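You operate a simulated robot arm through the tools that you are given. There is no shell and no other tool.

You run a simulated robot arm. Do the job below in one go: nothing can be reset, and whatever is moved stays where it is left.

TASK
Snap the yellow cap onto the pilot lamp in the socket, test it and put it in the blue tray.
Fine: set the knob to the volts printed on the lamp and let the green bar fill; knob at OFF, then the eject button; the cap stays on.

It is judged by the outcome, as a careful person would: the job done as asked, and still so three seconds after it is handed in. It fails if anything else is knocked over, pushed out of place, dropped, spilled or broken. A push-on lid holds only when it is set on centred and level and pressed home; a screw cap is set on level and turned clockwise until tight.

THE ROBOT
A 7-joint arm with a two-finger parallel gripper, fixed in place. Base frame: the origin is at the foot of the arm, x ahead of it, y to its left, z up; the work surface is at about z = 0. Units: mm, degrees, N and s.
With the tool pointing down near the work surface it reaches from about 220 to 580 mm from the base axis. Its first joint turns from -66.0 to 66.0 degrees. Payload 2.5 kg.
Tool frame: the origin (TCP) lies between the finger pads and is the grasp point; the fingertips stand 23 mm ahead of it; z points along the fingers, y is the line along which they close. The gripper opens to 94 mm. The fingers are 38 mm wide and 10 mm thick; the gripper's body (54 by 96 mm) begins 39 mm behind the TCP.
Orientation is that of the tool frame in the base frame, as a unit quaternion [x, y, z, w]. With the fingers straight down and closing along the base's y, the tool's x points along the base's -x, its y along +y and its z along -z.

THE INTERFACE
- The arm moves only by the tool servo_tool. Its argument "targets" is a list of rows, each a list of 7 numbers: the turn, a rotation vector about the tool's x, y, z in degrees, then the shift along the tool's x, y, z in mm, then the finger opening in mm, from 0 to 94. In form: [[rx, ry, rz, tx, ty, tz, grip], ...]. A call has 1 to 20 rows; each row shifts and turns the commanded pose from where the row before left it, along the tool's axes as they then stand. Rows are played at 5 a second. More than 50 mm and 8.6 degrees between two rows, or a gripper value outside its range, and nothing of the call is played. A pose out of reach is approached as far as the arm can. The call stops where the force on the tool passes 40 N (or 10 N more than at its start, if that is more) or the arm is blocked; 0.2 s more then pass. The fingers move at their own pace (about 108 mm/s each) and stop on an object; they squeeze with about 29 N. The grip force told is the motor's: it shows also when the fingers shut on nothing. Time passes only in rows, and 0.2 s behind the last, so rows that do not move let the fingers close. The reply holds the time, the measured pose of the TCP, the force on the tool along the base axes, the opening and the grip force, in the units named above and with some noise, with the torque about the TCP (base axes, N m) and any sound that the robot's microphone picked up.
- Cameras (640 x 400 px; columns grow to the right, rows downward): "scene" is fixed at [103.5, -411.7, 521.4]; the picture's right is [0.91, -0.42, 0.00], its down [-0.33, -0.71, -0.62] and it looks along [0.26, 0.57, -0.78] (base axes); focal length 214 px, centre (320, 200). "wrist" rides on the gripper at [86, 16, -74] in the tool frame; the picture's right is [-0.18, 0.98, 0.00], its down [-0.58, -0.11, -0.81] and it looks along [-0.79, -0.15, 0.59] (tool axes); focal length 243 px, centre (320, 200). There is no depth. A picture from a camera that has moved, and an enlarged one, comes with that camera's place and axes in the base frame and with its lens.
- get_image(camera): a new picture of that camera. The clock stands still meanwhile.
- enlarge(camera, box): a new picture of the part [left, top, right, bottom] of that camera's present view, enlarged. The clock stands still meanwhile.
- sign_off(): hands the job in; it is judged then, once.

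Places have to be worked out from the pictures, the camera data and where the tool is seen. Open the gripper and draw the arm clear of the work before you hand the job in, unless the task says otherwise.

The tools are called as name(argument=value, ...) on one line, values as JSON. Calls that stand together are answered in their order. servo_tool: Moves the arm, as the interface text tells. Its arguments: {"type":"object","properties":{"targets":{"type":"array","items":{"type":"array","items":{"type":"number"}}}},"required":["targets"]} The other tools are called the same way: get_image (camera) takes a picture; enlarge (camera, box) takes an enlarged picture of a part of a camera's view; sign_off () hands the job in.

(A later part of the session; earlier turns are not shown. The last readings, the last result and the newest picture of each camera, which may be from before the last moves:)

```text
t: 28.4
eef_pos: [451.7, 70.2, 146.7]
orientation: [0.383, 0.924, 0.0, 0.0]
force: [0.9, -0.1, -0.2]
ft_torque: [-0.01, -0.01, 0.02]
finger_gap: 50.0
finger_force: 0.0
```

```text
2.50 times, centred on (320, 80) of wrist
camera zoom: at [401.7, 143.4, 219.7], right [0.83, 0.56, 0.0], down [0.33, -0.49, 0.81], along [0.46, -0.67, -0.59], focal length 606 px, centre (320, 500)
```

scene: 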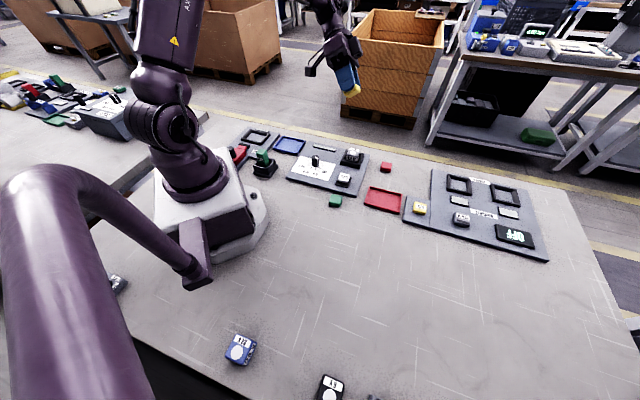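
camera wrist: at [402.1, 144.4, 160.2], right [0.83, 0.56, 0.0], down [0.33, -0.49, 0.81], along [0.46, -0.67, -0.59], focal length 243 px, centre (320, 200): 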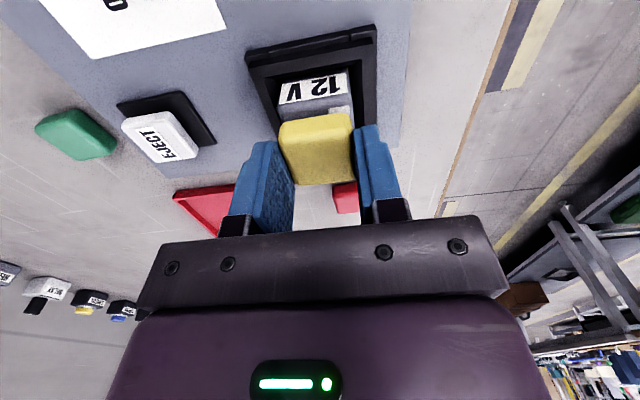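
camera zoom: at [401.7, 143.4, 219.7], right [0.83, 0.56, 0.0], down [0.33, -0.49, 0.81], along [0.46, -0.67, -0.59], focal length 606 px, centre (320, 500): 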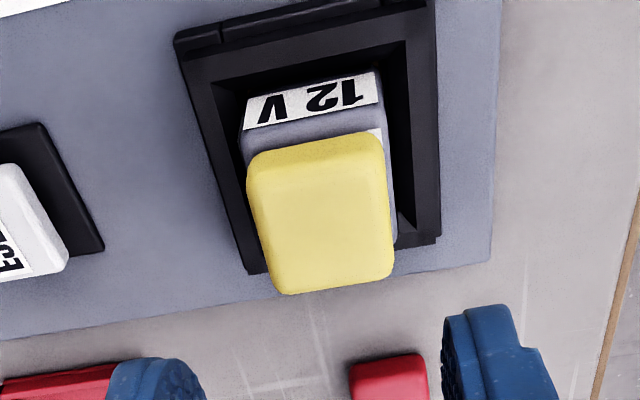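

The cap rests on the lamp, and I can see the white disc slightly proud under it. I close the fingers and press on the cap's top centre to see if it snaps here.

servo_tool(targets=[[0, 0, 0, 0, 0, 0, 0], [0, 0, 0, 0, 0, 0, 0], [0, 0, 0, 0, 0, 20, 0], [0, 0, 0, 0, 0, 18, 0], [0, 0, 0, 0, 0, 8, 0], [0, 0, 0, 0, 0, 2, 0], [0, 0, 0, 0, 0, 2, 0], [0, 0, 0, 0, 0, 2, 0]])

enlarge(camera="scene", box=[337, 125, 377, 165])

```text
t: 30.2
eef_pos: [452.1, 72.1, 94.8]
orientation: [0.383, 0.924, 0.001, 0.0]
force: [0.1, -0.3, -0.3]
ft_torque: [0.0, -0.03, 0.02]
finger_gap: 0.0
finger_force: 28.8
```

```text
10.00 times, centred on (357, 145) of scene
camera zoom: at [103.5, -411.7, 521.4], right [0.91, -0.42, 0.0], down [-0.33, -0.71, -0.62], along [0.26, 0.57, -0.78], focal length 2145 px, centre (-50, 750)
```

zoom: 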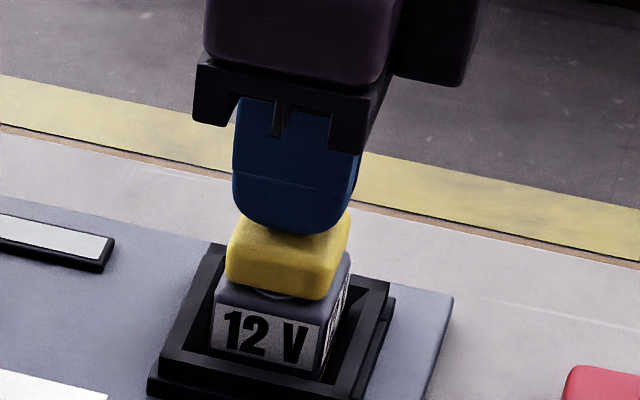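

The fingertips are just above the cap, centred. I press down in 1 mm steps.

servo_tool(targets=[[0, 0, 0, 0, 0, 1, 0], [0, 0, 0, 0, 0, 1, 0], [0, 0, 0, 0, 0, 1, 0], [0, 0, 0, 0, 0, 1, 0], [0, 0, 0, 0, 0, 1, 0]])

enlarge(camera="scene", box=[337, 125, 377, 165])

```text
t: 31.4
eef_pos: [451.9, 72.5, 90.9]
orientation: [0.383, 0.924, 0.001, 0.001]
force: [-4.0, 0.8, 10.5]
ft_torque: [0.08, 0.12, -0.04]
finger_gap: 0.0
finger_force: 29.1
```

```text
10.00 times, centred on (357, 145) of scene
camera zoom: at [103.5, -411.7, 521.4], right [0.91, -0.42, 0.0], down [-0.33, -0.71, -0.62], along [0.26, 0.57, -0.78], focal length 2145 px, centre (-50, 750)
```

zoom: 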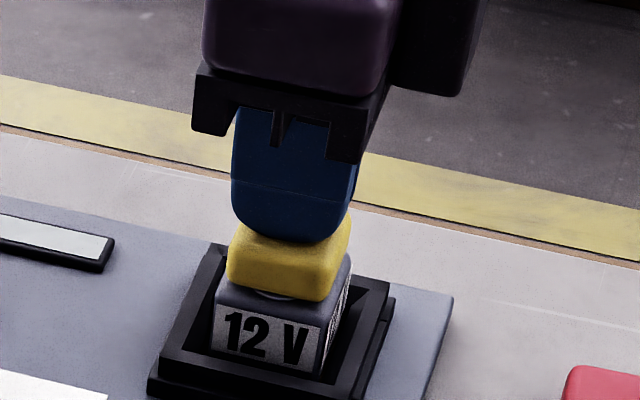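

Contact with 10 N; I keep pressing.

servo_tool(targets=[[0, 0, 0, 0, 0, 1, 0], [0, 0, 0, 0, 0, 1, 0], [0, 0, 0, 0, 0, 1, 0], [0, 0, 0, 0, 0, 1, 0]])

enlarge(camera="scene", box=[337, 125, 377, 165])

```text
t: 32.4
eef_pos: [453.8, 72.2, 89.7]
orientation: [0.383, 0.924, 0.002, 0.001]
force: [-6.3, -0.8, 19.9]
ft_torque: [0.04, 0.27, 0.03]
finger_gap: 0.2
finger_force: 28.9
stopped in row 4: the force on the tool passed its limit at 42 N (the readings are from after the stop); the commanded pose is now the measured one
```

```text
10.00 times, centred on (357, 145) of scene
camera zoom: at [103.4, -411.7, 521.4], right [0.91, -0.42, 0.0], down [-0.33, -0.71, -0.62], along [0.26, 0.57, -0.78], focal length 2145 px, centre (-50, 750)
```

zoom: 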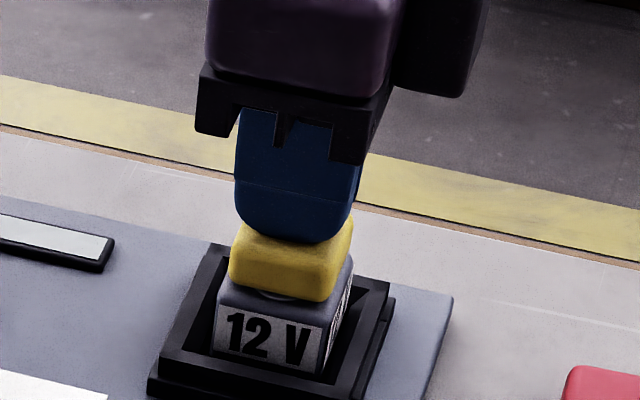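

No click even at 42 N, so the seat must be the raised white disc rather than the lamp's centre. I rise, open, and regrip the cap to shift it onto the disc.

servo_tool(targets=[[0, 0, 0, 0, 0, -10, 0], [0, 0, 0, 0, 0, -30, 0], [0, 0, 0, 0, 0, -20, 20], [0, 0, 0, 0, 0, 0, 50], [0, 0, 0, 0, 0, 0, 50]])

enlarge(camera="wrist", box=[240, 0, 400, 160])

enlarge(camera="scene", box=[337, 135, 377, 175])

```text
t: 33.5
eef_pos: [452.5, 73.0, 148.1]
orientation: [0.382, 0.924, 0.001, 0.001]
force: [-0.6, -0.5, 0.2]
ft_torque: [-0.02, 0.0, -0.01]
finger_gap: 49.9
finger_force: 0.0
```

```text
2.50 times, centred on (320, 80) of wrist
camera zoom: at [401.8, 145.4, 221.8], right [0.82, 0.57, 0.0], down [0.33, -0.49, 0.81], along [0.46, -0.66, -0.59], focal length 606 px, centre (320, 500)
```

zoom: 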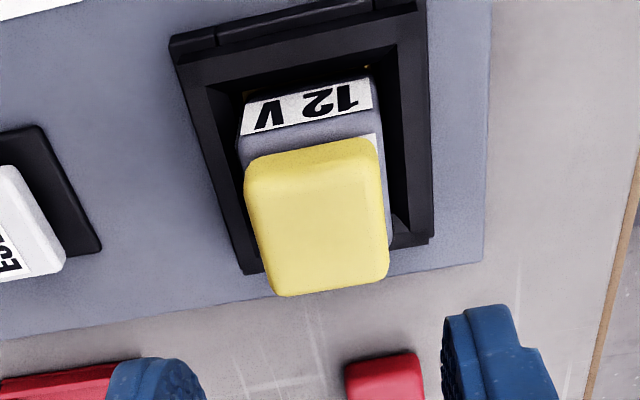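

```text
10.00 times, centred on (357, 155) of scene
camera zoom: at [103.5, -411.7, 521.4], right [0.91, -0.42, 0.0], down [-0.33, -0.71, -0.62], along [0.26, 0.57, -0.78], focal length 2145 px, centre (-50, 650)
```

zoom: 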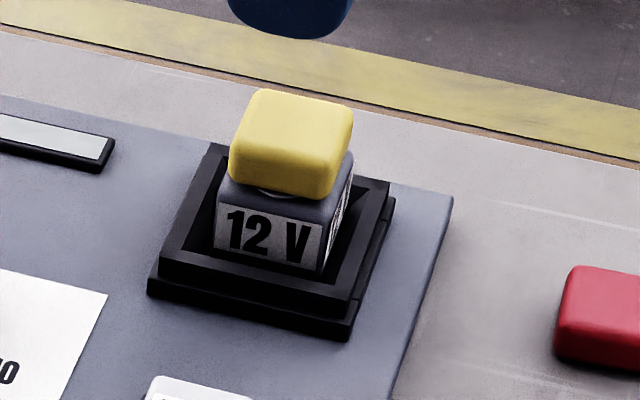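

The cap is still level on the lamp. I descend, grip it again and lift to re-measure the disc relative to the held cap.

servo_tool(targets=[[0, 0, 0, 0, 0, 25, 50], [0, 0, 0, 0, 0, 25, 50], [0, 0, 0, 0, 0, 12, 50], [0, 0, 0, 0, 0, 6, 50], [0, 0, 0, 0, 0, 0, 40], [0, 0, 0, 0, 0, 0, 20], [0, 0, 0, 0, 0, 0, 20], [0, 0, 0, 0, 0, 0, 20]])

enlarge(camera="wrist", box=[240, 20, 400, 200])

```text
t: 35.4
eef_pos: [453.3, 71.0, 80.5]
orientation: [0.383, 0.924, 0.001, 0.001]
force: [-0.4, -0.4, -0.3]
ft_torque: [-0.01, 0.0, -0.01]
finger_gap: 34.4
finger_force: 28.5
```

```text
2.22 times, centred on (320, 110) of wrist
camera zoom: at [403.2, 144.1, 154.6], right [0.82, 0.57, 0.0], down [0.33, -0.49, 0.81], along [0.46, -0.66, -0.59], focal length 539 px, centre (320, 400)
```

zoom: 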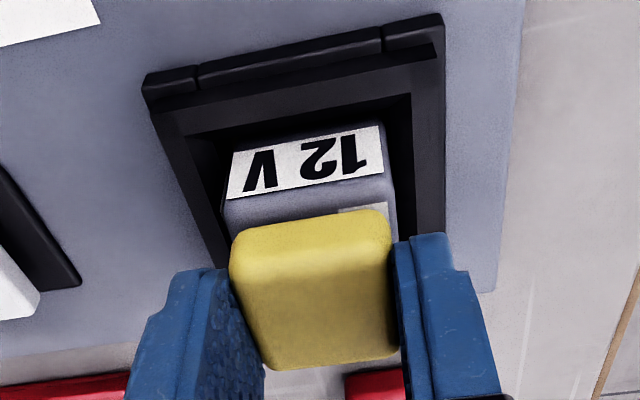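

Gripped at the same place as before. I lift 68 mm to see the disc.

servo_tool(targets=[[0, 0, 0, 0, 0, -8, 20], [0, 0, 0, 0, 0, -30, 20], [0, 0, 0, 0, 0, -30, 20], [0, 0, 0, 0, 0, 0, 20], [0, 0, 0, 0, 0, 0, 20]])

enlarge(camera="wrist", box=[260, 10, 380, 190])

enlarge(camera="scene", box=[337, 135, 377, 175])

```text
t: 36.5
eef_pos: [452.6, 72.2, 149.0]
orientation: [0.383, 0.924, 0.0, 0.002]
force: [-0.4, -0.3, -1.4]
ft_torque: [0.02, -0.01, 0.03]
finger_gap: 34.4
finger_force: 29.6
```

```text
2.22 times, centred on (320, 100) of wrist
camera zoom: at [402.7, 143.2, 223.4], right [0.82, 0.57, 0.0], down [0.33, -0.49, 0.81], along [0.46, -0.66, -0.59], focal length 539 px, centre (320, 422)
```

zoom: 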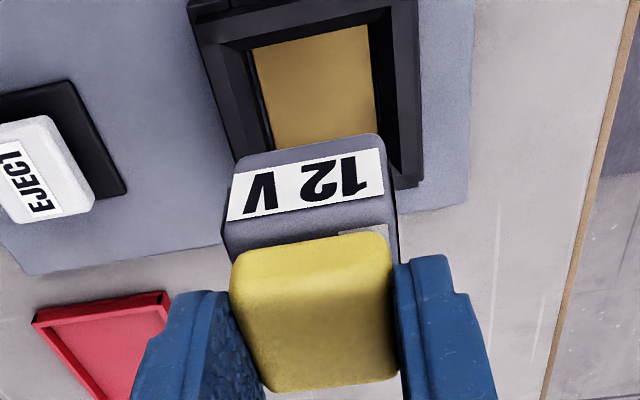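

```text
10.00 times, centred on (357, 155) of scene
camera zoom: at [103.5, -411.7, 521.4], right [0.91, -0.42, 0.0], down [-0.33, -0.71, -0.62], along [0.26, 0.57, -0.78], focal length 2145 px, centre (-50, 650)
```

zoom: 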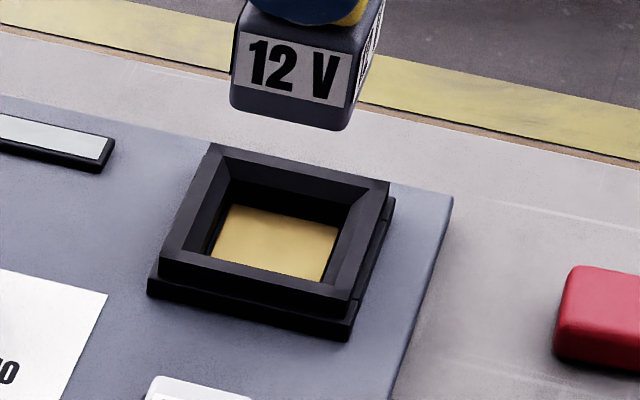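

Surprise: the lamp came up with the cap, so the cap did snap on. I lower the lamp straight back down into its socket along the same path.

servo_tool(targets=[[0, 0, 0, 0, 0, 20, 20], [0, 0, 0, 0, 0, 15, 20], [0, 0, 0, 0, 0, 10, 20], [0, 0, 0, 0, 0, 8, 20], [0, 0, 0, 0, 0, 5, 20], [0, 0, 0, 0, 0, 4, 20], [0, 0, 0, 0, 0, 3, 20], [0, 0, 0, 0, 0, 2, 20], [0, 0, 0, 0, 0, 0, 20]])

enlarge(camera="wrist", box=[240, 20, 400, 200])

enlarge(camera="scene", box=[337, 135, 377, 175])

```text
t: 38.5
eef_pos: [451.5, 70.3, 82.2]
orientation: [0.383, 0.924, 0.002, 0.001]
force: [-0.5, -0.7, -1.2]
ft_torque: [-0.02, -0.01, 0.01]
finger_gap: 34.2
finger_force: 28.8
```

```text
2.22 times, centred on (320, 110) of wrist
camera zoom: at [402.7, 143.8, 155.4], right [0.82, 0.57, 0.0], down [0.33, -0.49, 0.81], along [0.46, -0.66, -0.59], focal length 539 px, centre (320, 400)
```

zoom: 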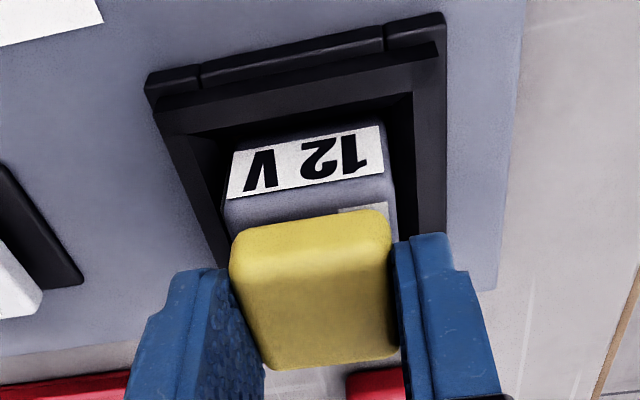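

```text
10.00 times, centred on (357, 155) of scene
camera zoom: at [103.5, -411.7, 521.4], right [0.91, -0.42, 0.0], down [-0.33, -0.71, -0.62], along [0.26, 0.57, -0.78], focal length 2145 px, centre (-50, 650)
```

zoom: 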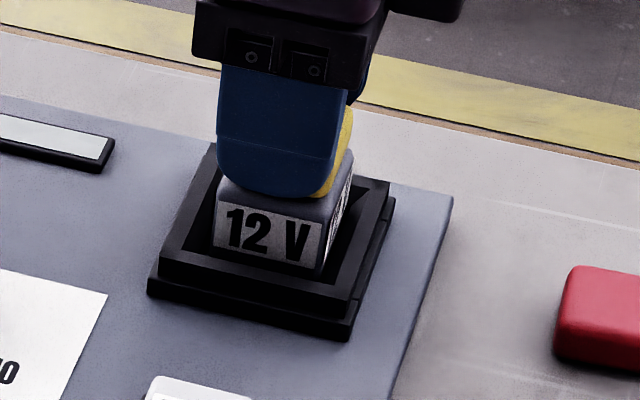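

The lamp is back in the socket nearly to its original depth. I lower the last millimetre or two until it bottoms, then push a little.

servo_tool(targets=[[0, 0, 0, 0, 0, 1, 20], [0, 0, 0, 0, 0, 1, 20], [0, 0, 0, 0, 0, 1, 20]])

```text
t: 39.4
eef_pos: [453.0, 72.5, 80.1]
orientation: [0.382, 0.924, 0.001, 0.001]
force: [-5.7, -1.8, 16.4]
ft_torque: [-0.06, 0.15, -0.02]
finger_gap: 34.5
finger_force: 29.1
```

It has bottomed with 16 N. I relieve the load, open, rise and look.

servo_tool(targets=[[0, 0, 0, 0, 0, -1.5, 20], [0, 0, 0, 0, 0, 0, 50], [0, 0, 0, 0, 0, 0, 50], [0, 0, 0, 0, 0, -15, 50], [0, 0, 0, 0, 0, -25, 50], [0, 0, 0, 0, 0, -30, 50], [0, 0, 0, 0, 0, 0, 50]])

enlarge(camera="scene", box=[337, 135, 377, 175])

enlarge(camera="wrist", box=[240, 0, 400, 160])

```text
t: 41.0
eef_pos: [452.6, 70.4, 150.5]
orientation: [0.382, 0.924, 0.0, 0.002]
force: [0.1, -0.2, 0.3]
ft_torque: [-0.02, 0.03, -0.01]
finger_gap: 49.9
finger_force: 0.0
```

```text
10.00 times, centred on (357, 155) of scene
camera zoom: at [103.5, -411.7, 521.4], right [0.91, -0.42, 0.0], down [-0.33, -0.71, -0.62], along [0.26, 0.57, -0.78], focal length 2145 px, centre (-50, 650)
```

zoom: 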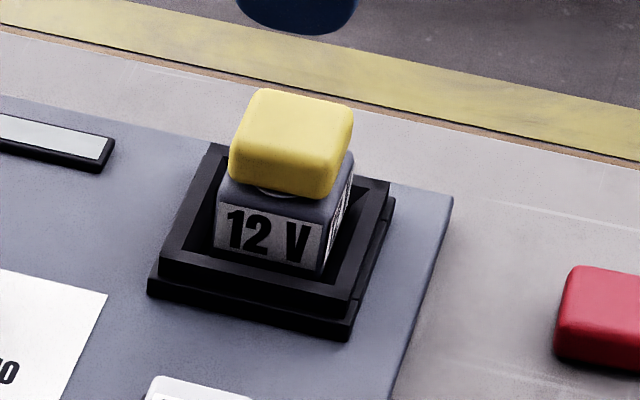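

```text
2.50 times, centred on (320, 80) of wrist
camera zoom: at [402.8, 143.2, 224.4], right [0.82, 0.57, 0.0], down [0.33, -0.49, 0.81], along [0.46, -0.66, -0.59], focal length 606 px, centre (320, 500)
```

zoom: 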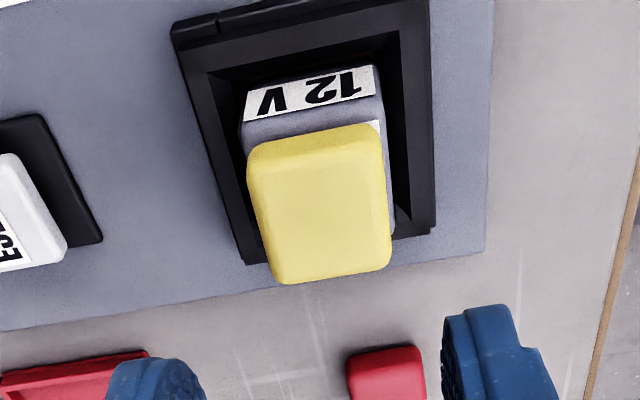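

The cap is on the lamp, level, and the lamp is back in its socket. Now I move above the knob (about (328,106)) to measure it and its tick angles.

servo_tool(targets=[[0, 0, 0, 28.1, -15.7, 0, 50], [0, 0, 0, 28.1, -15.7, 0, 50], [0, 0, 0, 28.1, -15.7, 0, 50], [0, 0, 0, 28.1, -15.8, 0, 50], [0, 0, 0, 0, 0, 0, 50]])

get_image(camera="wrist")

enlarge(camera="wrist", box=[220, 0, 420, 150])

enlarge(camera="scene", box=[280, 130, 370, 200])

```text
t: 42.1
eef_pos: [328.4, 106.8, 150.8]
orientation: [0.383, 0.924, 0.002, 0.002]
force: [0.4, -0.4, 0.1]
ft_torque: [0.0, -0.01, 0.01]
finger_gap: 49.8
finger_force: 0.0
```

```text
taken
camera wrist: at [279.2, 179.1, 223.0], right [0.82, 0.57, 0.0], down [0.33, -0.49, 0.81], along [0.46, -0.66, -0.59], focal length 243 px, centre (320, 200)
```

wrist: 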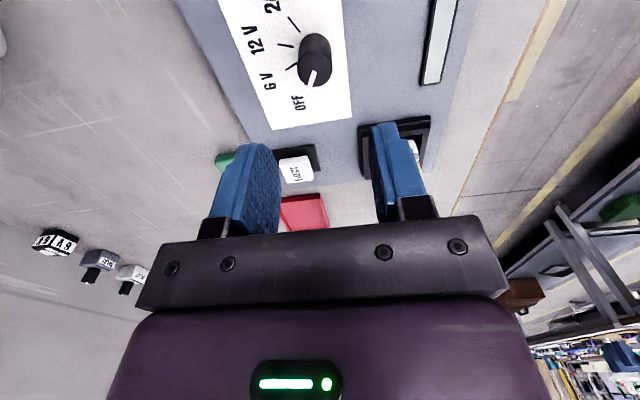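

```text
2.67 times, centred on (320, 75) of wrist
camera zoom: at [279.2, 179.1, 223.0], right [0.82, 0.57, 0.0], down [0.33, -0.49, 0.81], along [0.46, -0.66, -0.59], focal length 647 px, centre (320, 533)
```

zoom: 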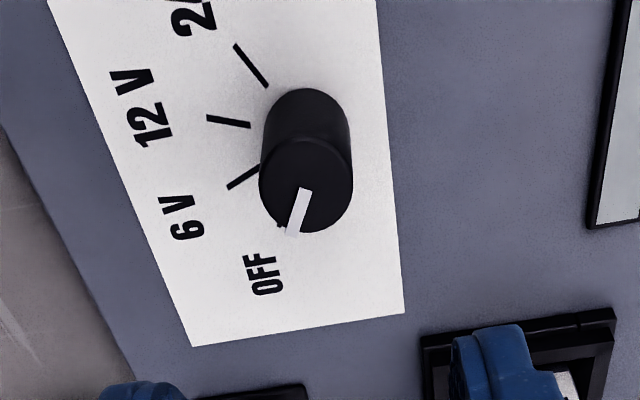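

```text
5.71 times, centred on (325, 165) of scene
camera zoom: at [103.5, -411.7, 521.4], right [0.91, -0.42, 0.0], down [-0.33, -0.71, -0.62], along [0.26, 0.57, -0.78], focal length 1226 px, centre (291, 400)
```

zoom: 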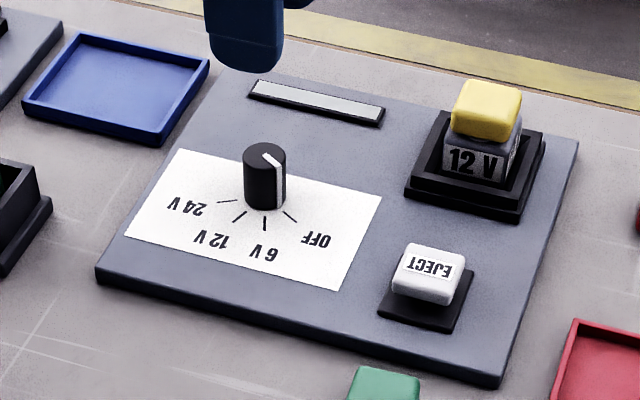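

The knob centre is at about (324.4,105.2), Ø25, top z≈43; ticks sit at 40° spacing, so OFF→12 V is 80° clockwise. I centre over the knob and pre-rotate the tool -80° so the turn ends in a known-reachable yaw.

servo_tool(targets=[[0, 0, 0, 1.7, -3.9, 10, 50], [0, 0, -8, 0, 0, 0, 50], [0, 0, -8, 0, 0, 0, 50], [0, 0, -8, 0, 0, 0, 50], [0, 0, -8, 0, 0, 0, 50], [0, 0, -8, 0, 0, 0, 50], [0, 0, -8, 0, 0, 0, 50], [0, 0, -8, 0, 0, 0, 50], [0, 0, -8, 0, 0, 0, 50], [0, 0, -8, 0, 0, 0, 50], [0, 0, -8, 0, 0, 0, 50], [0, 0, 0, 0, 0, 0, 50]])

get_image(camera="wrist")

enlarge(camera="wrist", box=[220, 0, 420, 150])

```text
t: 44.8
eef_pos: [324.1, 104.1, 140.9]
orientation: [-0.302, 0.953, 0.0, 0.0]
force: [0.0, -0.3, 0.0]
ft_torque: [0.0, -0.01, 0.01]
finger_gap: 49.8
finger_force: 0.1
```

```text
taken
camera wrist: at [244.9, 68.2, 213.3], right [-0.42, 0.91, 0.0], down [0.54, 0.24, 0.81], along [0.73, 0.34, -0.59], focal length 243 px, centre (320, 200)
```

wrist: 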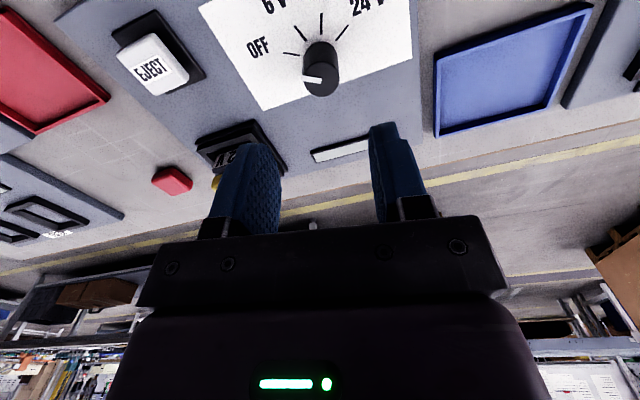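

```text
2.67 times, centred on (320, 75) of wrist
camera zoom: at [244.9, 68.2, 213.3], right [-0.42, 0.91, 0.0], down [0.54, 0.24, 0.81], along [0.73, 0.34, -0.59], focal length 647 px, centre (320, 533)
```

zoom: 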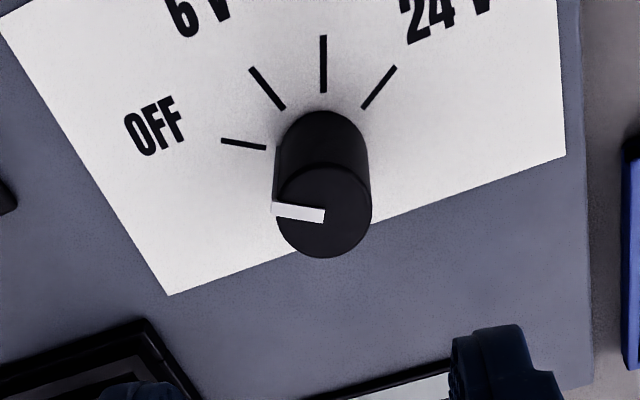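

The knob is within ~1.7 mm of the TCP axis. I correct and descend to z≈41, then close on the knob.

servo_tool(targets=[[0, 0, 0, -1.5, 0.8, 30, 50], [0, 0, 0, 0, 0, 30, 50], [0, 0, 0, 0, 0, 22, 50], [0, 0, 0, 0, 0, 12, 50], [0, 0, 0, 0, 0, 6, 50], [0, 0, 0, 0, 0, 0, 35], [0, 0, 0, 0, 0, 0, 15], [0, 0, 0, 0, 0, 0, 15], [0, 0, 0, 0, 0, 0, 15]])

get_image(camera="wrist")

enlarge(camera="scene", box=[280, 120, 370, 190])

```text
t: 46.8
eef_pos: [325.5, 106.6, 38.4]
orientation: [-0.3, 0.954, 0.0, 0.002]
force: [4.3, 1.8, -10.2]
ft_torque: [0.06, -0.07, -0.08]
finger_gap: 25.6
finger_force: 44.2
```

```text
taken
camera wrist: at [245.3, 69.9, 112.6], right [-0.41, 0.91, 0.0], down [0.54, 0.24, 0.81], along [0.74, 0.33, -0.59], focal length 243 px, centre (320, 200)
```

wrist: 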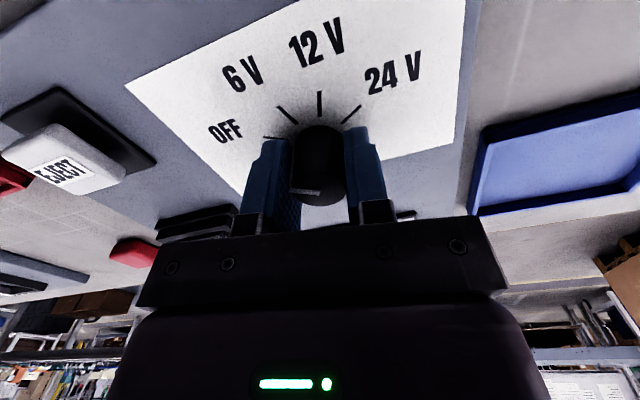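

```text
5.71 times, centred on (325, 155) of scene
camera zoom: at [103.6, -411.7, 521.4], right [0.91, -0.42, 0.0], down [-0.33, -0.71, -0.62], along [0.26, 0.57, -0.78], focal length 1226 px, centre (291, 457)
```

zoom: 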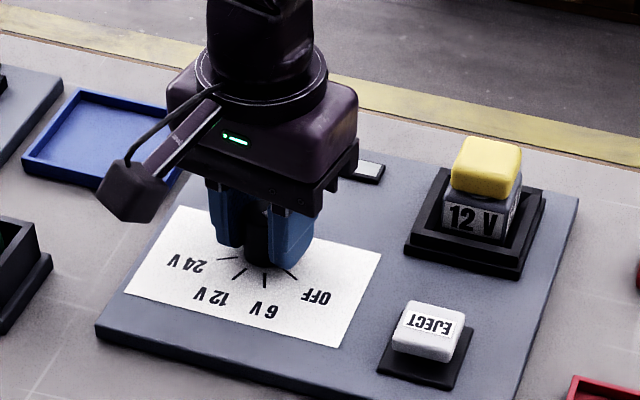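

The knob is held (25.6 mm). I turn clockwise 40° first and check.

servo_tool(targets=[[0, 0, 5, 0, 0, 0, 15], [0, 0, 7, 0, 0, 0, 15], [0, 0, 7, 0, 0, 0, 15], [0, 0, 7, 0, 0, 0, 15], [0, 0, 7, 0, 0, 0, 15], [0, 0, 7, 0, 0, 0, 15], [0, 0, 0, 0, 0, 0, 15]])

get_image(camera="wrist")

```text
t: 48.4
eef_pos: [325.7, 104.7, 38.7]
orientation: [0.045, 0.999, 0.0, 0.001]
force: [8.3, -9.5, -25.5]
ft_torque: [-0.07, -0.43, -0.01]
finger_gap: 25.1
finger_force: 45.2
```

```text
taken
camera wrist: at [240.9, 130.0, 113.0], right [0.27, 0.96, 0.0], down [0.57, -0.16, 0.81], along [0.78, -0.22, -0.59], focal length 243 px, centre (320, 200)
```

wrist: 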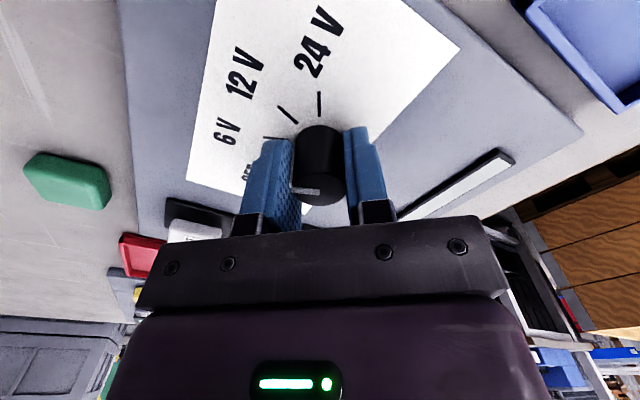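

It turned cleanly to 6 V, but some pull force (25 N down) built up. I relieve it with a small shift, then turn on 40° to 12 V.

servo_tool(targets=[[0, 0, 0, -0.7, -0.7, 1.5, 15], [0, 0, 0, 0, 0, 0, 15]])

```text
t: 49.0
eef_pos: [326.3, 106.4, 39.3]
orientation: [0.043, 0.999, -0.001, 0.0]
force: [-12.2, -7.3, 32.6]
ft_torque: [0.07, 0.33, 0.08]
finger_gap: 25.0
finger_force: 43.0
```

Overcorrected: the contact is stiff (~40 N/mm). I back off 0.8 mm.

servo_tool(targets=[[0, 0, 0, 0.4, 0, -0.8, 15], [0, 0, 0, 0, 0, 0, 15]])

```text
t: 49.5
eef_pos: [326.1, 106.1, 38.5]
orientation: [0.045, 0.999, 0.0, 0.002]
force: [4.4, -18.1, 2.8]
ft_torque: [0.0, 1.28, 0.03]
finger_gap: 25.1
finger_force: 45.1
```

Vertical load is gone; a side force of 18 N remains. I shift 0.4 mm along it and continue turning in small steps.

servo_tool(targets=[[0, 0, 0, 0, -0.4, 0, 15], [0, 0, 5, 0, 0, 0, 15], [0, 0, 5, 0, 0, 0, 15], [0, 0, 5, 0, 0, 0, 15], [0, 0, 5, 0, 0, 0, 15], [0, 0, 0, 0, 0, 0, 15]])

```text
t: 51.0
eef_pos: [326.3, 105.2, 38.7]
orientation: [0.218, 0.976, 0.001, 0.001]
force: [-2.0, -11.3, 4.5]
ft_torque: [-0.94, -0.72, 0.05]
finger_gap: 25.0
finger_force: 44.8
```

Turned 60° so far with low force; 20° more to reach 12 V.

servo_tool(targets=[[0, 0, 5, 0, 0, 0, 15], [0, 0, 5, 0, 0, 0, 15], [0, 0, 5, 0, 0, 0, 15], [0, 0, 5, 0, 0, 0, 15], [0, 0, 0, 0, 0, 0, 15]])

get_image(camera="wrist")

enlarge(camera="scene", box=[280, 120, 370, 190])

```text
t: 52.1
eef_pos: [325.6, 104.3, 38.3]
orientation: [0.383, 0.924, 0.0, 0.001]
force: [-5.7, -13.2, 15.9]
ft_torque: [-1.28, -0.55, -0.04]
finger_gap: 25.1
finger_force: 45.3
```

```text
taken
camera wrist: at [276.2, 177.9, 112.6], right [0.83, 0.56, 0.0], down [0.33, -0.49, 0.81], along [0.46, -0.67, -0.59], focal length 243 px, centre (320, 200)
```

wrist: 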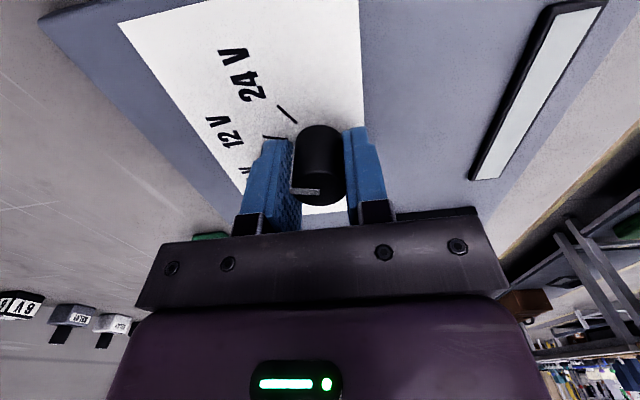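

```text
5.71 times, centred on (325, 155) of scene
camera zoom: at [103.5, -411.7, 521.4], right [0.91, -0.42, 0.0], down [-0.33, -0.71, -0.62], along [0.26, 0.57, -0.78], focal length 1226 px, centre (291, 457)
```

zoom: 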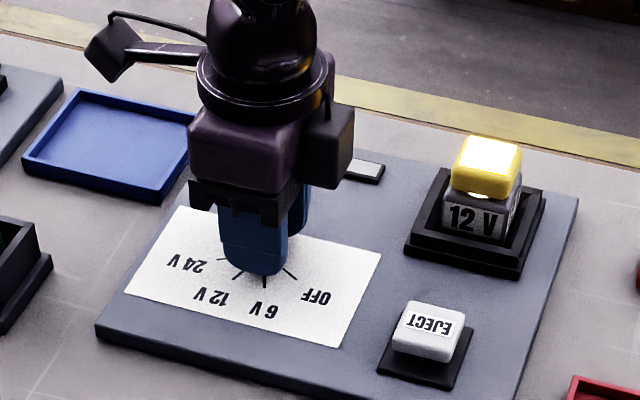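

The lamp is lit under its cap, so 12 V is set. I wait, holding the knob, and watch the bar.

servo_tool(targets=[[0, 0, 0, 0, 0, 0, 15], [0, 0, 0, 0, 0, 0, 15], [0, 0, 0, 0, 0, 0, 15], [0, 0, 0, 0, 0, 0, 15], [0, 0, 0, 0, 0, 0, 15], [0, 0, 0, 0, 0, 0, 15], [0, 0, 0, 0, 0, 0, 15], [0, 0, 0, 0, 0, 0, 15]])

enlarge(camera="wrist", box=[240, 0, 640, 220])

```text
t: 53.9
eef_pos: [325.4, 105.7, 38.7]
orientation: [0.383, 0.924, 0.0, 0.0]
force: [-2.7, 0.4, 4.6]
ft_torque: [-0.41, -0.17, -0.01]
finger_gap: 25.0
finger_force: 44.9
stopped in row 8: the force on the tool passed its limit at 40 N (the readings are from after the stop); the commanded pose is now the measured one
```

```text
1.60 times, centred on (440, 110) of wrist
camera zoom: at [276.1, 177.9, 112.7], right [0.82, 0.57, 0.0], down [0.33, -0.49, 0.81], along [0.46, -0.66, -0.59], focal length 388 px, centre (128, 344)
```

zoom: 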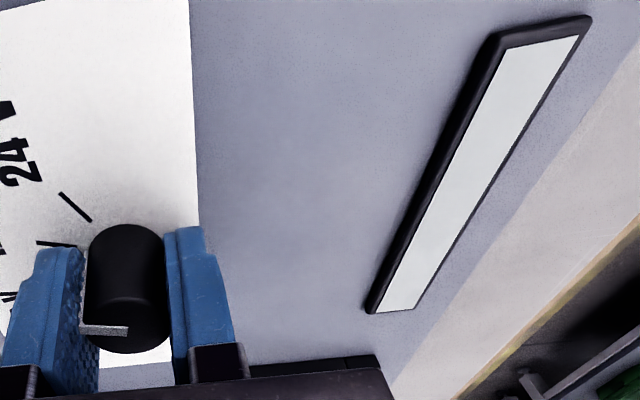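

Forces creep up while holding, and the bar isn't green yet. I check the lamp, then release the knob, as it should stay on its detent.

servo_tool(targets=[[0, 0, 0, 0, 0, 0, 50], [0, 0, 0, 0, 0, 0, 50], [0, 0, 0, 0, 0, 0, 50]])

get_image(camera="wrist")

enlarge(camera="scene", box=[280, 120, 370, 190])

```text
t: 54.7
eef_pos: [325.6, 105.6, 39.2]
orientation: [0.382, 0.924, 0.0, 0.0]
force: [-0.1, 0.1, -0.2]
ft_torque: [0.0, 0.02, -0.02]
finger_gap: 49.9
finger_force: 0.1
```

```text
taken
camera wrist: at [276.1, 177.9, 112.6], right [0.83, 0.56, 0.0], down [0.33, -0.49, 0.81], along [0.46, -0.67, -0.59], focal length 243 px, centre (320, 200)
```

wrist: 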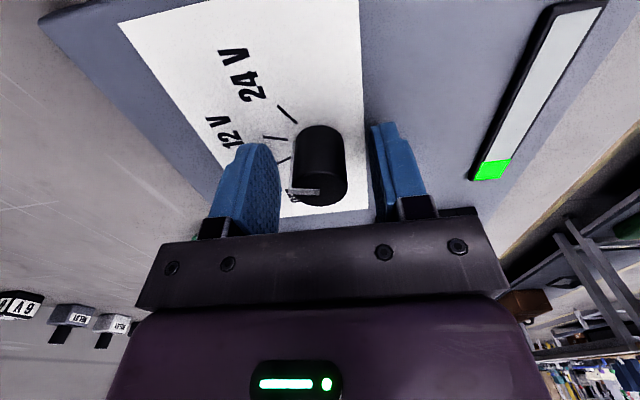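

```text
5.71 times, centred on (325, 155) of scene
camera zoom: at [103.5, -411.7, 521.4], right [0.91, -0.42, 0.0], down [-0.33, -0.71, -0.62], along [0.26, 0.57, -0.78], focal length 1226 px, centre (291, 457)
```

zoom: 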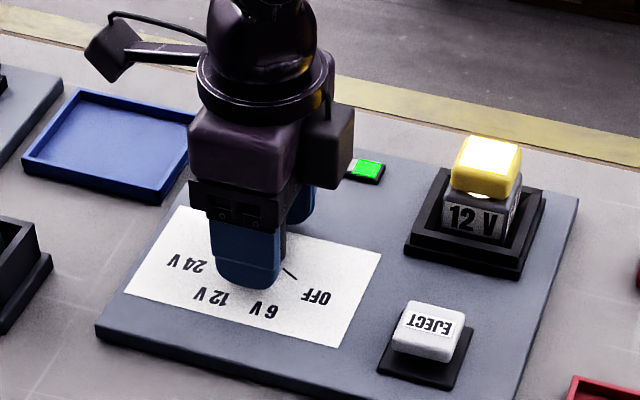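

Released, the knob stays on 12 V and the green bar has begun to fill. I wait without moving.

servo_tool(targets=[[0, 0, 0, 0, 0, 0, 50], [0, 0, 0, 0, 0, 0, 50], [0, 0, 0, 0, 0, 0, 50], [0, 0, 0, 0, 0, 0, 50], [0, 0, 0, 0, 0, 0, 50], [0, 0, 0, 0, 0, 0, 50], [0, 0, 0, 0, 0, 0, 50], [0, 0, 0, 0, 0, 0, 50], [0, 0, 0, 0, 0, 0, 50], [0, 0, 0, 0, 0, 0, 50], [0, 0, 0, 0, 0, 0, 50], [0, 0, 0, 0, 0, 0, 50]])

get_image(camera="wrist")

```text
t: 57.3
eef_pos: [325.9, 105.9, 38.8]
orientation: [0.383, 0.924, 0.001, 0.0]
force: [0.5, 0.8, -0.6]
ft_torque: [-0.03, -0.01, -0.02]
finger_gap: 50.2
finger_force: 0.1
```

```text
taken
camera wrist: at [276.1, 177.9, 112.6], right [0.83, 0.56, 0.0], down [0.33, -0.49, 0.81], along [0.46, -0.67, -0.59], focal length 243 px, centre (320, 200)
```

wrist: 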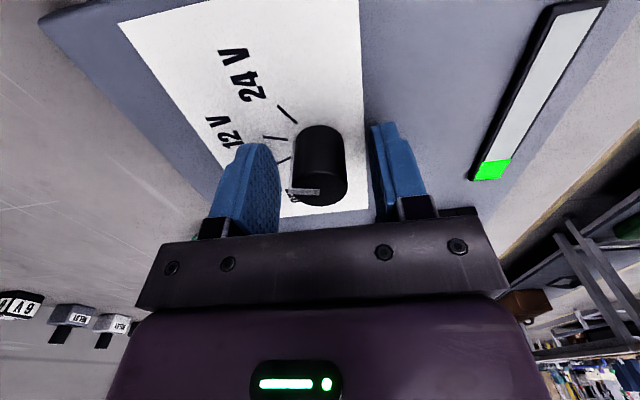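

The bar shows one segment; it may fill in coarse steps. I wait 4 s more.

servo_tool(targets=[[0, 0, 0, 0, 0, 0, 50], [0, 0, 0, 0, 0, 0, 50], [0, 0, 0, 0, 0, 0, 50], [0, 0, 0, 0, 0, 0, 50], [0, 0, 0, 0, 0, 0, 50], [0, 0, 0, 0, 0, 0, 50], [0, 0, 0, 0, 0, 0, 50], [0, 0, 0, 0, 0, 0, 50], [0, 0, 0, 0, 0, 0, 50], [0, 0, 0, 0, 0, 0, 50], [0, 0, 0, 0, 0, 0, 50], [0, 0, 0, 0, 0, 0, 50], [0, 0, 0, 0, 0, 0, 50], [0, 0, 0, 0, 0, 0, 50], [0, 0, 0, 0, 0, 0, 50], [0, 0, 0, 0, 0, 0, 50], [0, 0, 0, 0, 0, 0, 50], [0, 0, 0, 0, 0, 0, 50]])

get_image(camera="wrist")

enlarge(camera="scene", box=[280, 120, 370, 190])

```text
t: 61.1
eef_pos: [325.0, 105.3, 38.6]
orientation: [0.383, 0.924, 0.002, 0.0]
force: [0.0, -0.2, 0.5]
ft_torque: [-0.02, 0.01, 0.0]
finger_gap: 50.0
finger_force: 0.0
```

```text
taken
camera wrist: at [276.1, 177.9, 112.6], right [0.83, 0.56, 0.0], down [0.33, -0.49, 0.81], along [0.46, -0.67, -0.59], focal length 243 px, centre (320, 200)
```

wrist: 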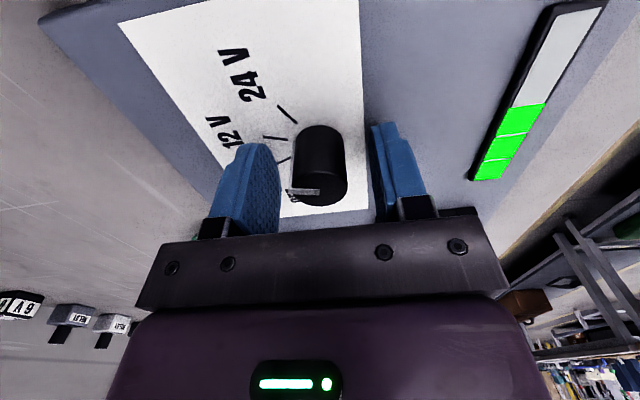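

```text
5.71 times, centred on (325, 155) of scene
camera zoom: at [103.5, -411.7, 521.4], right [0.91, -0.42, 0.0], down [-0.33, -0.71, -0.62], along [0.26, 0.57, -0.78], focal length 1226 px, centre (291, 457)
```

zoom: 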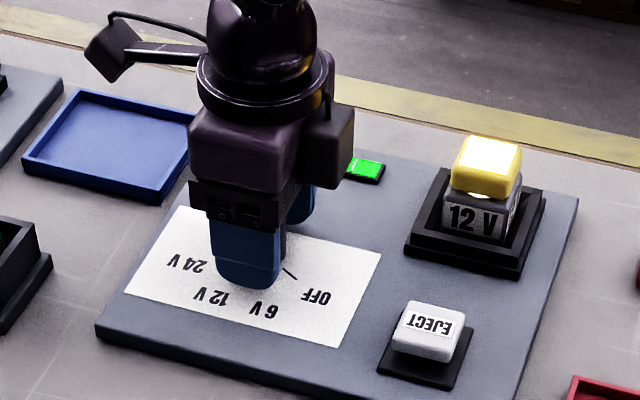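

Three segments are lit, so it fills in steps. I keep waiting.

servo_tool(targets=[[0, 0, 0, 0, 0, 0, 50], [0, 0, 0, 0, 0, 0, 50], [0, 0, 0, 0, 0, 0, 50], [0, 0, 0, 0, 0, 0, 50], [0, 0, 0, 0, 0, 0, 50], [0, 0, 0, 0, 0, 0, 50], [0, 0, 0, 0, 0, 0, 50], [0, 0, 0, 0, 0, 0, 50], [0, 0, 0, 0, 0, 0, 50], [0, 0, 0, 0, 0, 0, 50], [0, 0, 0, 0, 0, 0, 50], [0, 0, 0, 0, 0, 0, 50], [0, 0, 0, 0, 0, 0, 50], [0, 0, 0, 0, 0, 0, 50], [0, 0, 0, 0, 0, 0, 50], [0, 0, 0, 0, 0, 0, 50], [0, 0, 0, 0, 0, 0, 50], [0, 0, 0, 0, 0, 0, 50], [0, 0, 0, 0, 0, 0, 50], [0, 0, 0, 0, 0, 0, 50]])

get_image(camera="wrist")

```text
t: 65.3
eef_pos: [326.2, 105.0, 38.8]
orientation: [0.383, 0.924, 0.001, 0.0]
force: [-0.7, -0.2, 0.5]
ft_torque: [-0.02, -0.01, 0.03]
finger_gap: 50.1
finger_force: 0.1
```

```text
taken
camera wrist: at [276.1, 177.9, 112.6], right [0.83, 0.56, 0.0], down [0.33, -0.49, 0.81], along [0.46, -0.67, -0.59], focal length 243 px, centre (320, 200)
```

wrist: 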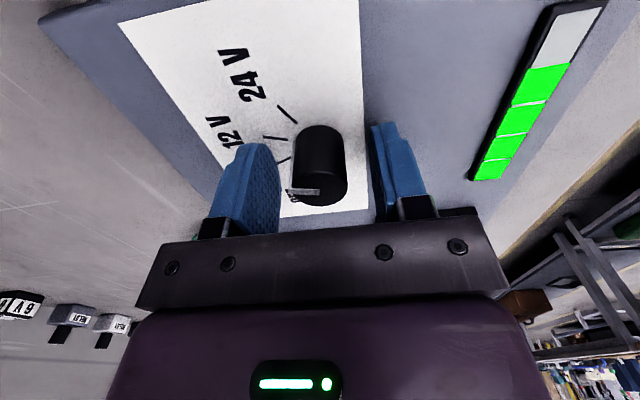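

Four of what look like five segments are lit. I wait again.

servo_tool(targets=[[0, 0, 0, 0, 0, 0, 50], [0, 0, 0, 0, 0, 0, 50], [0, 0, 0, 0, 0, 0, 50], [0, 0, 0, 0, 0, 0, 50], [0, 0, 0, 0, 0, 0, 50], [0, 0, 0, 0, 0, 0, 50], [0, 0, 0, 0, 0, 0, 50], [0, 0, 0, 0, 0, 0, 50], [0, 0, 0, 0, 0, 0, 50], [0, 0, 0, 0, 0, 0, 50], [0, 0, 0, 0, 0, 0, 50], [0, 0, 0, 0, 0, 0, 50], [0, 0, 0, 0, 0, 0, 50], [0, 0, 0, 0, 0, 0, 50], [0, 0, 0, 0, 0, 0, 50], [0, 0, 0, 0, 0, 0, 50], [0, 0, 0, 0, 0, 0, 50], [0, 0, 0, 0, 0, 0, 50]])

get_image(camera="wrist")

```text
t: 69.1
eef_pos: [327.2, 105.6, 38.1]
orientation: [0.383, 0.924, 0.001, 0.001]
force: [-0.1, 0.9, -0.3]
ft_torque: [0.03, 0.02, 0.03]
finger_gap: 50.2
finger_force: 0.0
```

```text
taken
camera wrist: at [276.1, 177.9, 112.6], right [0.83, 0.56, 0.0], down [0.33, -0.49, 0.81], along [0.46, -0.67, -0.59], focal length 243 px, centre (320, 200)
```

wrist: 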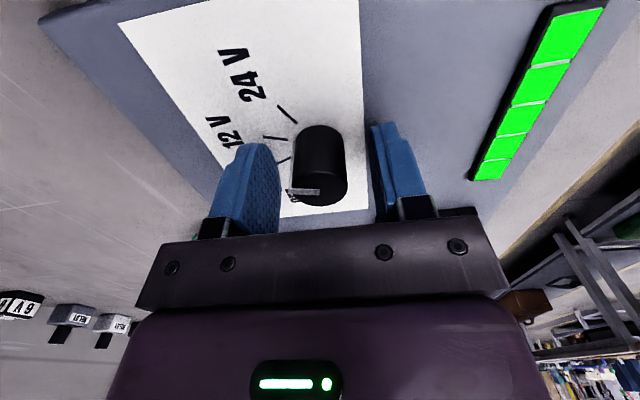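

The bar is full. I regrip the knob to turn it back to OFF.

servo_tool(targets=[[0, 0, 0, 0, 0, 0, 35], [0, 0, 0, 0, 0, 0, 20], [0, 0, 0, 0, 0, 0, 15], [0, 0, 0, 0, 0, 0, 15]])

```text
t: 70.1
eef_pos: [325.7, 104.8, 38.9]
orientation: [0.383, 0.924, 0.001, 0.0]
force: [1.4, -0.9, 0.3]
ft_torque: [-0.23, 0.44, 0.03]
finger_gap: 25.1
finger_force: 45.0
```

Gripped with almost no side force. I turn counter-clockwise 40° first.

servo_tool(targets=[[0, 0, -6, 0, 0, 0, 15], [0, 0, -7, 0, 0, 0, 15], [0, 0, -7, 0, 0, 0, 15], [0, 0, -7, 0, 0, 0, 15], [0, 0, -7, 0, 0, 0, 15], [0, 0, -6, 0, 0, 0, 15]])

```text
t: 71.5
eef_pos: [326.1, 105.2, 39.5]
orientation: [0.042, 0.999, 0.0, 0.002]
force: [13.3, 8.0, -18.2]
ft_torque: [-0.46, 1.07, -0.02]
finger_gap: 24.9
finger_force: 44.9
```

Force is 24 N; I relieve slightly (0.4 mm down, 0.2 mm in x,y) and continue to OFF.

servo_tool(targets=[[0, 0, 0, -0.2, 0.2, 0.4, 15], [0, 0, -6, 0, 0, 0, 15], [0, 0, -6, 0, 0, 0, 15], [0, 0, -6, 0, 0, 0, 15]])

```text
t: 72.5
eef_pos: [326.7, 106.6, 39.2]
orientation: [-0.114, 0.994, 0.001, 0.003]
force: [11.8, 9.2, -13.1]
ft_torque: [0.16, -0.78, -0.02]
finger_gap: 25.1
finger_force: 45.0
```

58° turned; 22° more to OFF.

servo_tool(targets=[[0, 0, 0, -0.2, 0.2, 0.3, 15], [0, 0, -6, 0, 0, 0, 15], [0, 0, -6, 0, 0, 0, 15], [0, 0, -6, 0, 0, 0, 15], [0, 0, -4, 0, 0, 0, 15], [0, 0, 0, 0, 0, 0, 15]])

get_image(camera="wrist")

enlarge(camera="scene", box=[280, 120, 370, 190])

```text
t: 73.9
eef_pos: [326.2, 105.6, 38.9]
orientation: [-0.302, 0.953, 0.001, 0.001]
force: [-1.4, 11.1, 19.1]
ft_torque: [-0.3, 0.58, -0.67]
finger_gap: 25.5
finger_force: 45.2
```

```text
taken
camera wrist: at [245.9, 70.0, 112.2], right [-0.41, 0.91, 0.0], down [0.54, 0.24, 0.81], along [0.73, 0.33, -0.59], focal length 243 px, centre (320, 200)
```

wrist: 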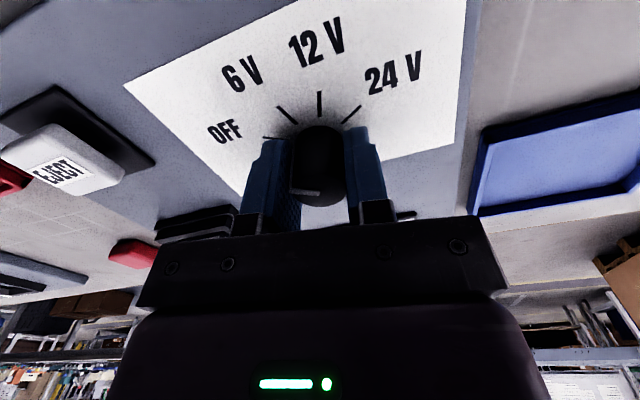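

```text
5.71 times, centred on (325, 155) of scene
camera zoom: at [103.5, -411.7, 521.4], right [0.91, -0.42, 0.0], down [-0.33, -0.71, -0.62], along [0.26, 0.57, -0.78], focal length 1226 px, centre (291, 457)
```

zoom: 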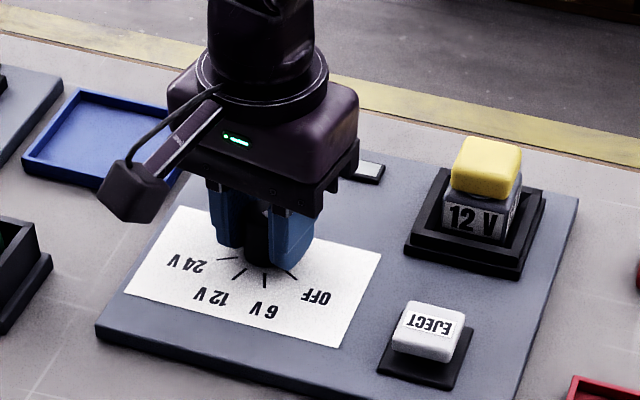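

The lamp is off and the knob is at its OFF stop. I release and rise to verify.

servo_tool(targets=[[0, 0, 0, 0, 0, 0, 50], [0, 0, 0, 0, 0, 0, 50], [0, 0, 0, 0, 0, -20, 50], [0, 0, 0, 0, 0, -40, 50], [0, 0, 0, 0, 0, -42, 50], [0, 0, 0, 0, 0, 0, 50]])

get_image(camera="wrist")

enlarge(camera="wrist", box=[60, 0, 420, 150])

enlarge(camera="scene", box=[280, 120, 370, 190])

```text
t: 75.3
eef_pos: [324.7, 106.2, 139.4]
orientation: [-0.301, 0.954, 0.0, 0.001]
force: [0.2, -0.2, -0.1]
ft_torque: [-0.03, 0.01, 0.0]
finger_gap: 50.0
finger_force: 0.1
```

```text
taken
camera wrist: at [245.5, 69.5, 213.5], right [-0.41, 0.91, 0.0], down [0.54, 0.24, 0.81], along [0.73, 0.33, -0.59], focal length 243 px, centre (320, 200)
```

wrist: 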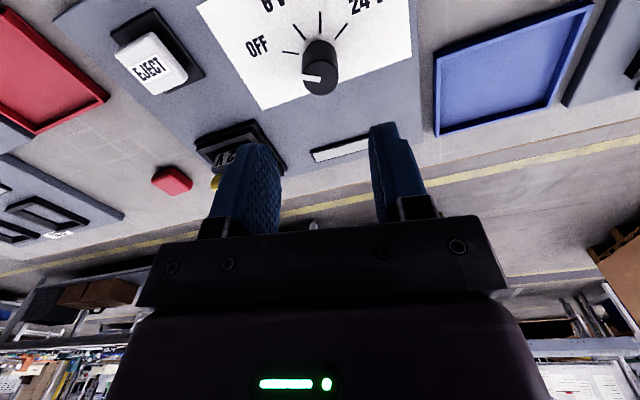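

```text
1.78 times, centred on (240, 75) of wrist
camera zoom: at [245.5, 69.5, 213.5], right [-0.41, 0.91, 0.0], down [0.54, 0.24, 0.81], along [0.73, 0.33, -0.59], focal length 431 px, centre (462, 422)
```

zoom: 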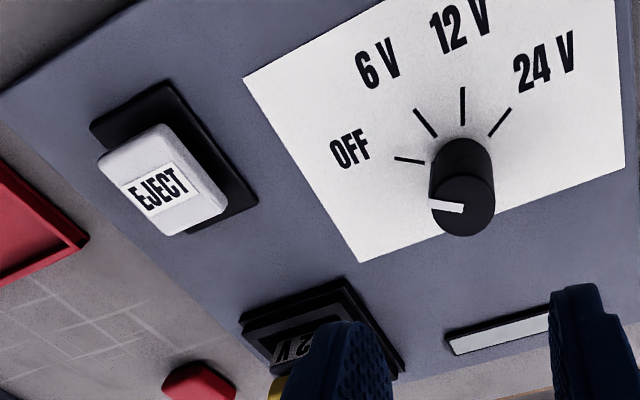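

```text
5.71 times, centred on (325, 155) of scene
camera zoom: at [103.5, -411.7, 521.4], right [0.91, -0.42, 0.0], down [-0.33, -0.71, -0.62], along [0.26, 0.57, -0.78], focal length 1226 px, centre (291, 457)
```

zoom: 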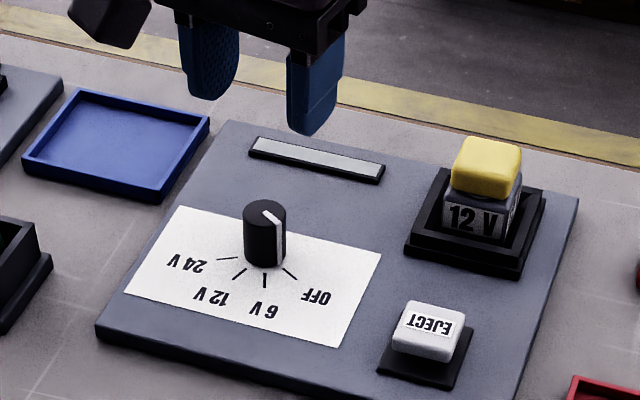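

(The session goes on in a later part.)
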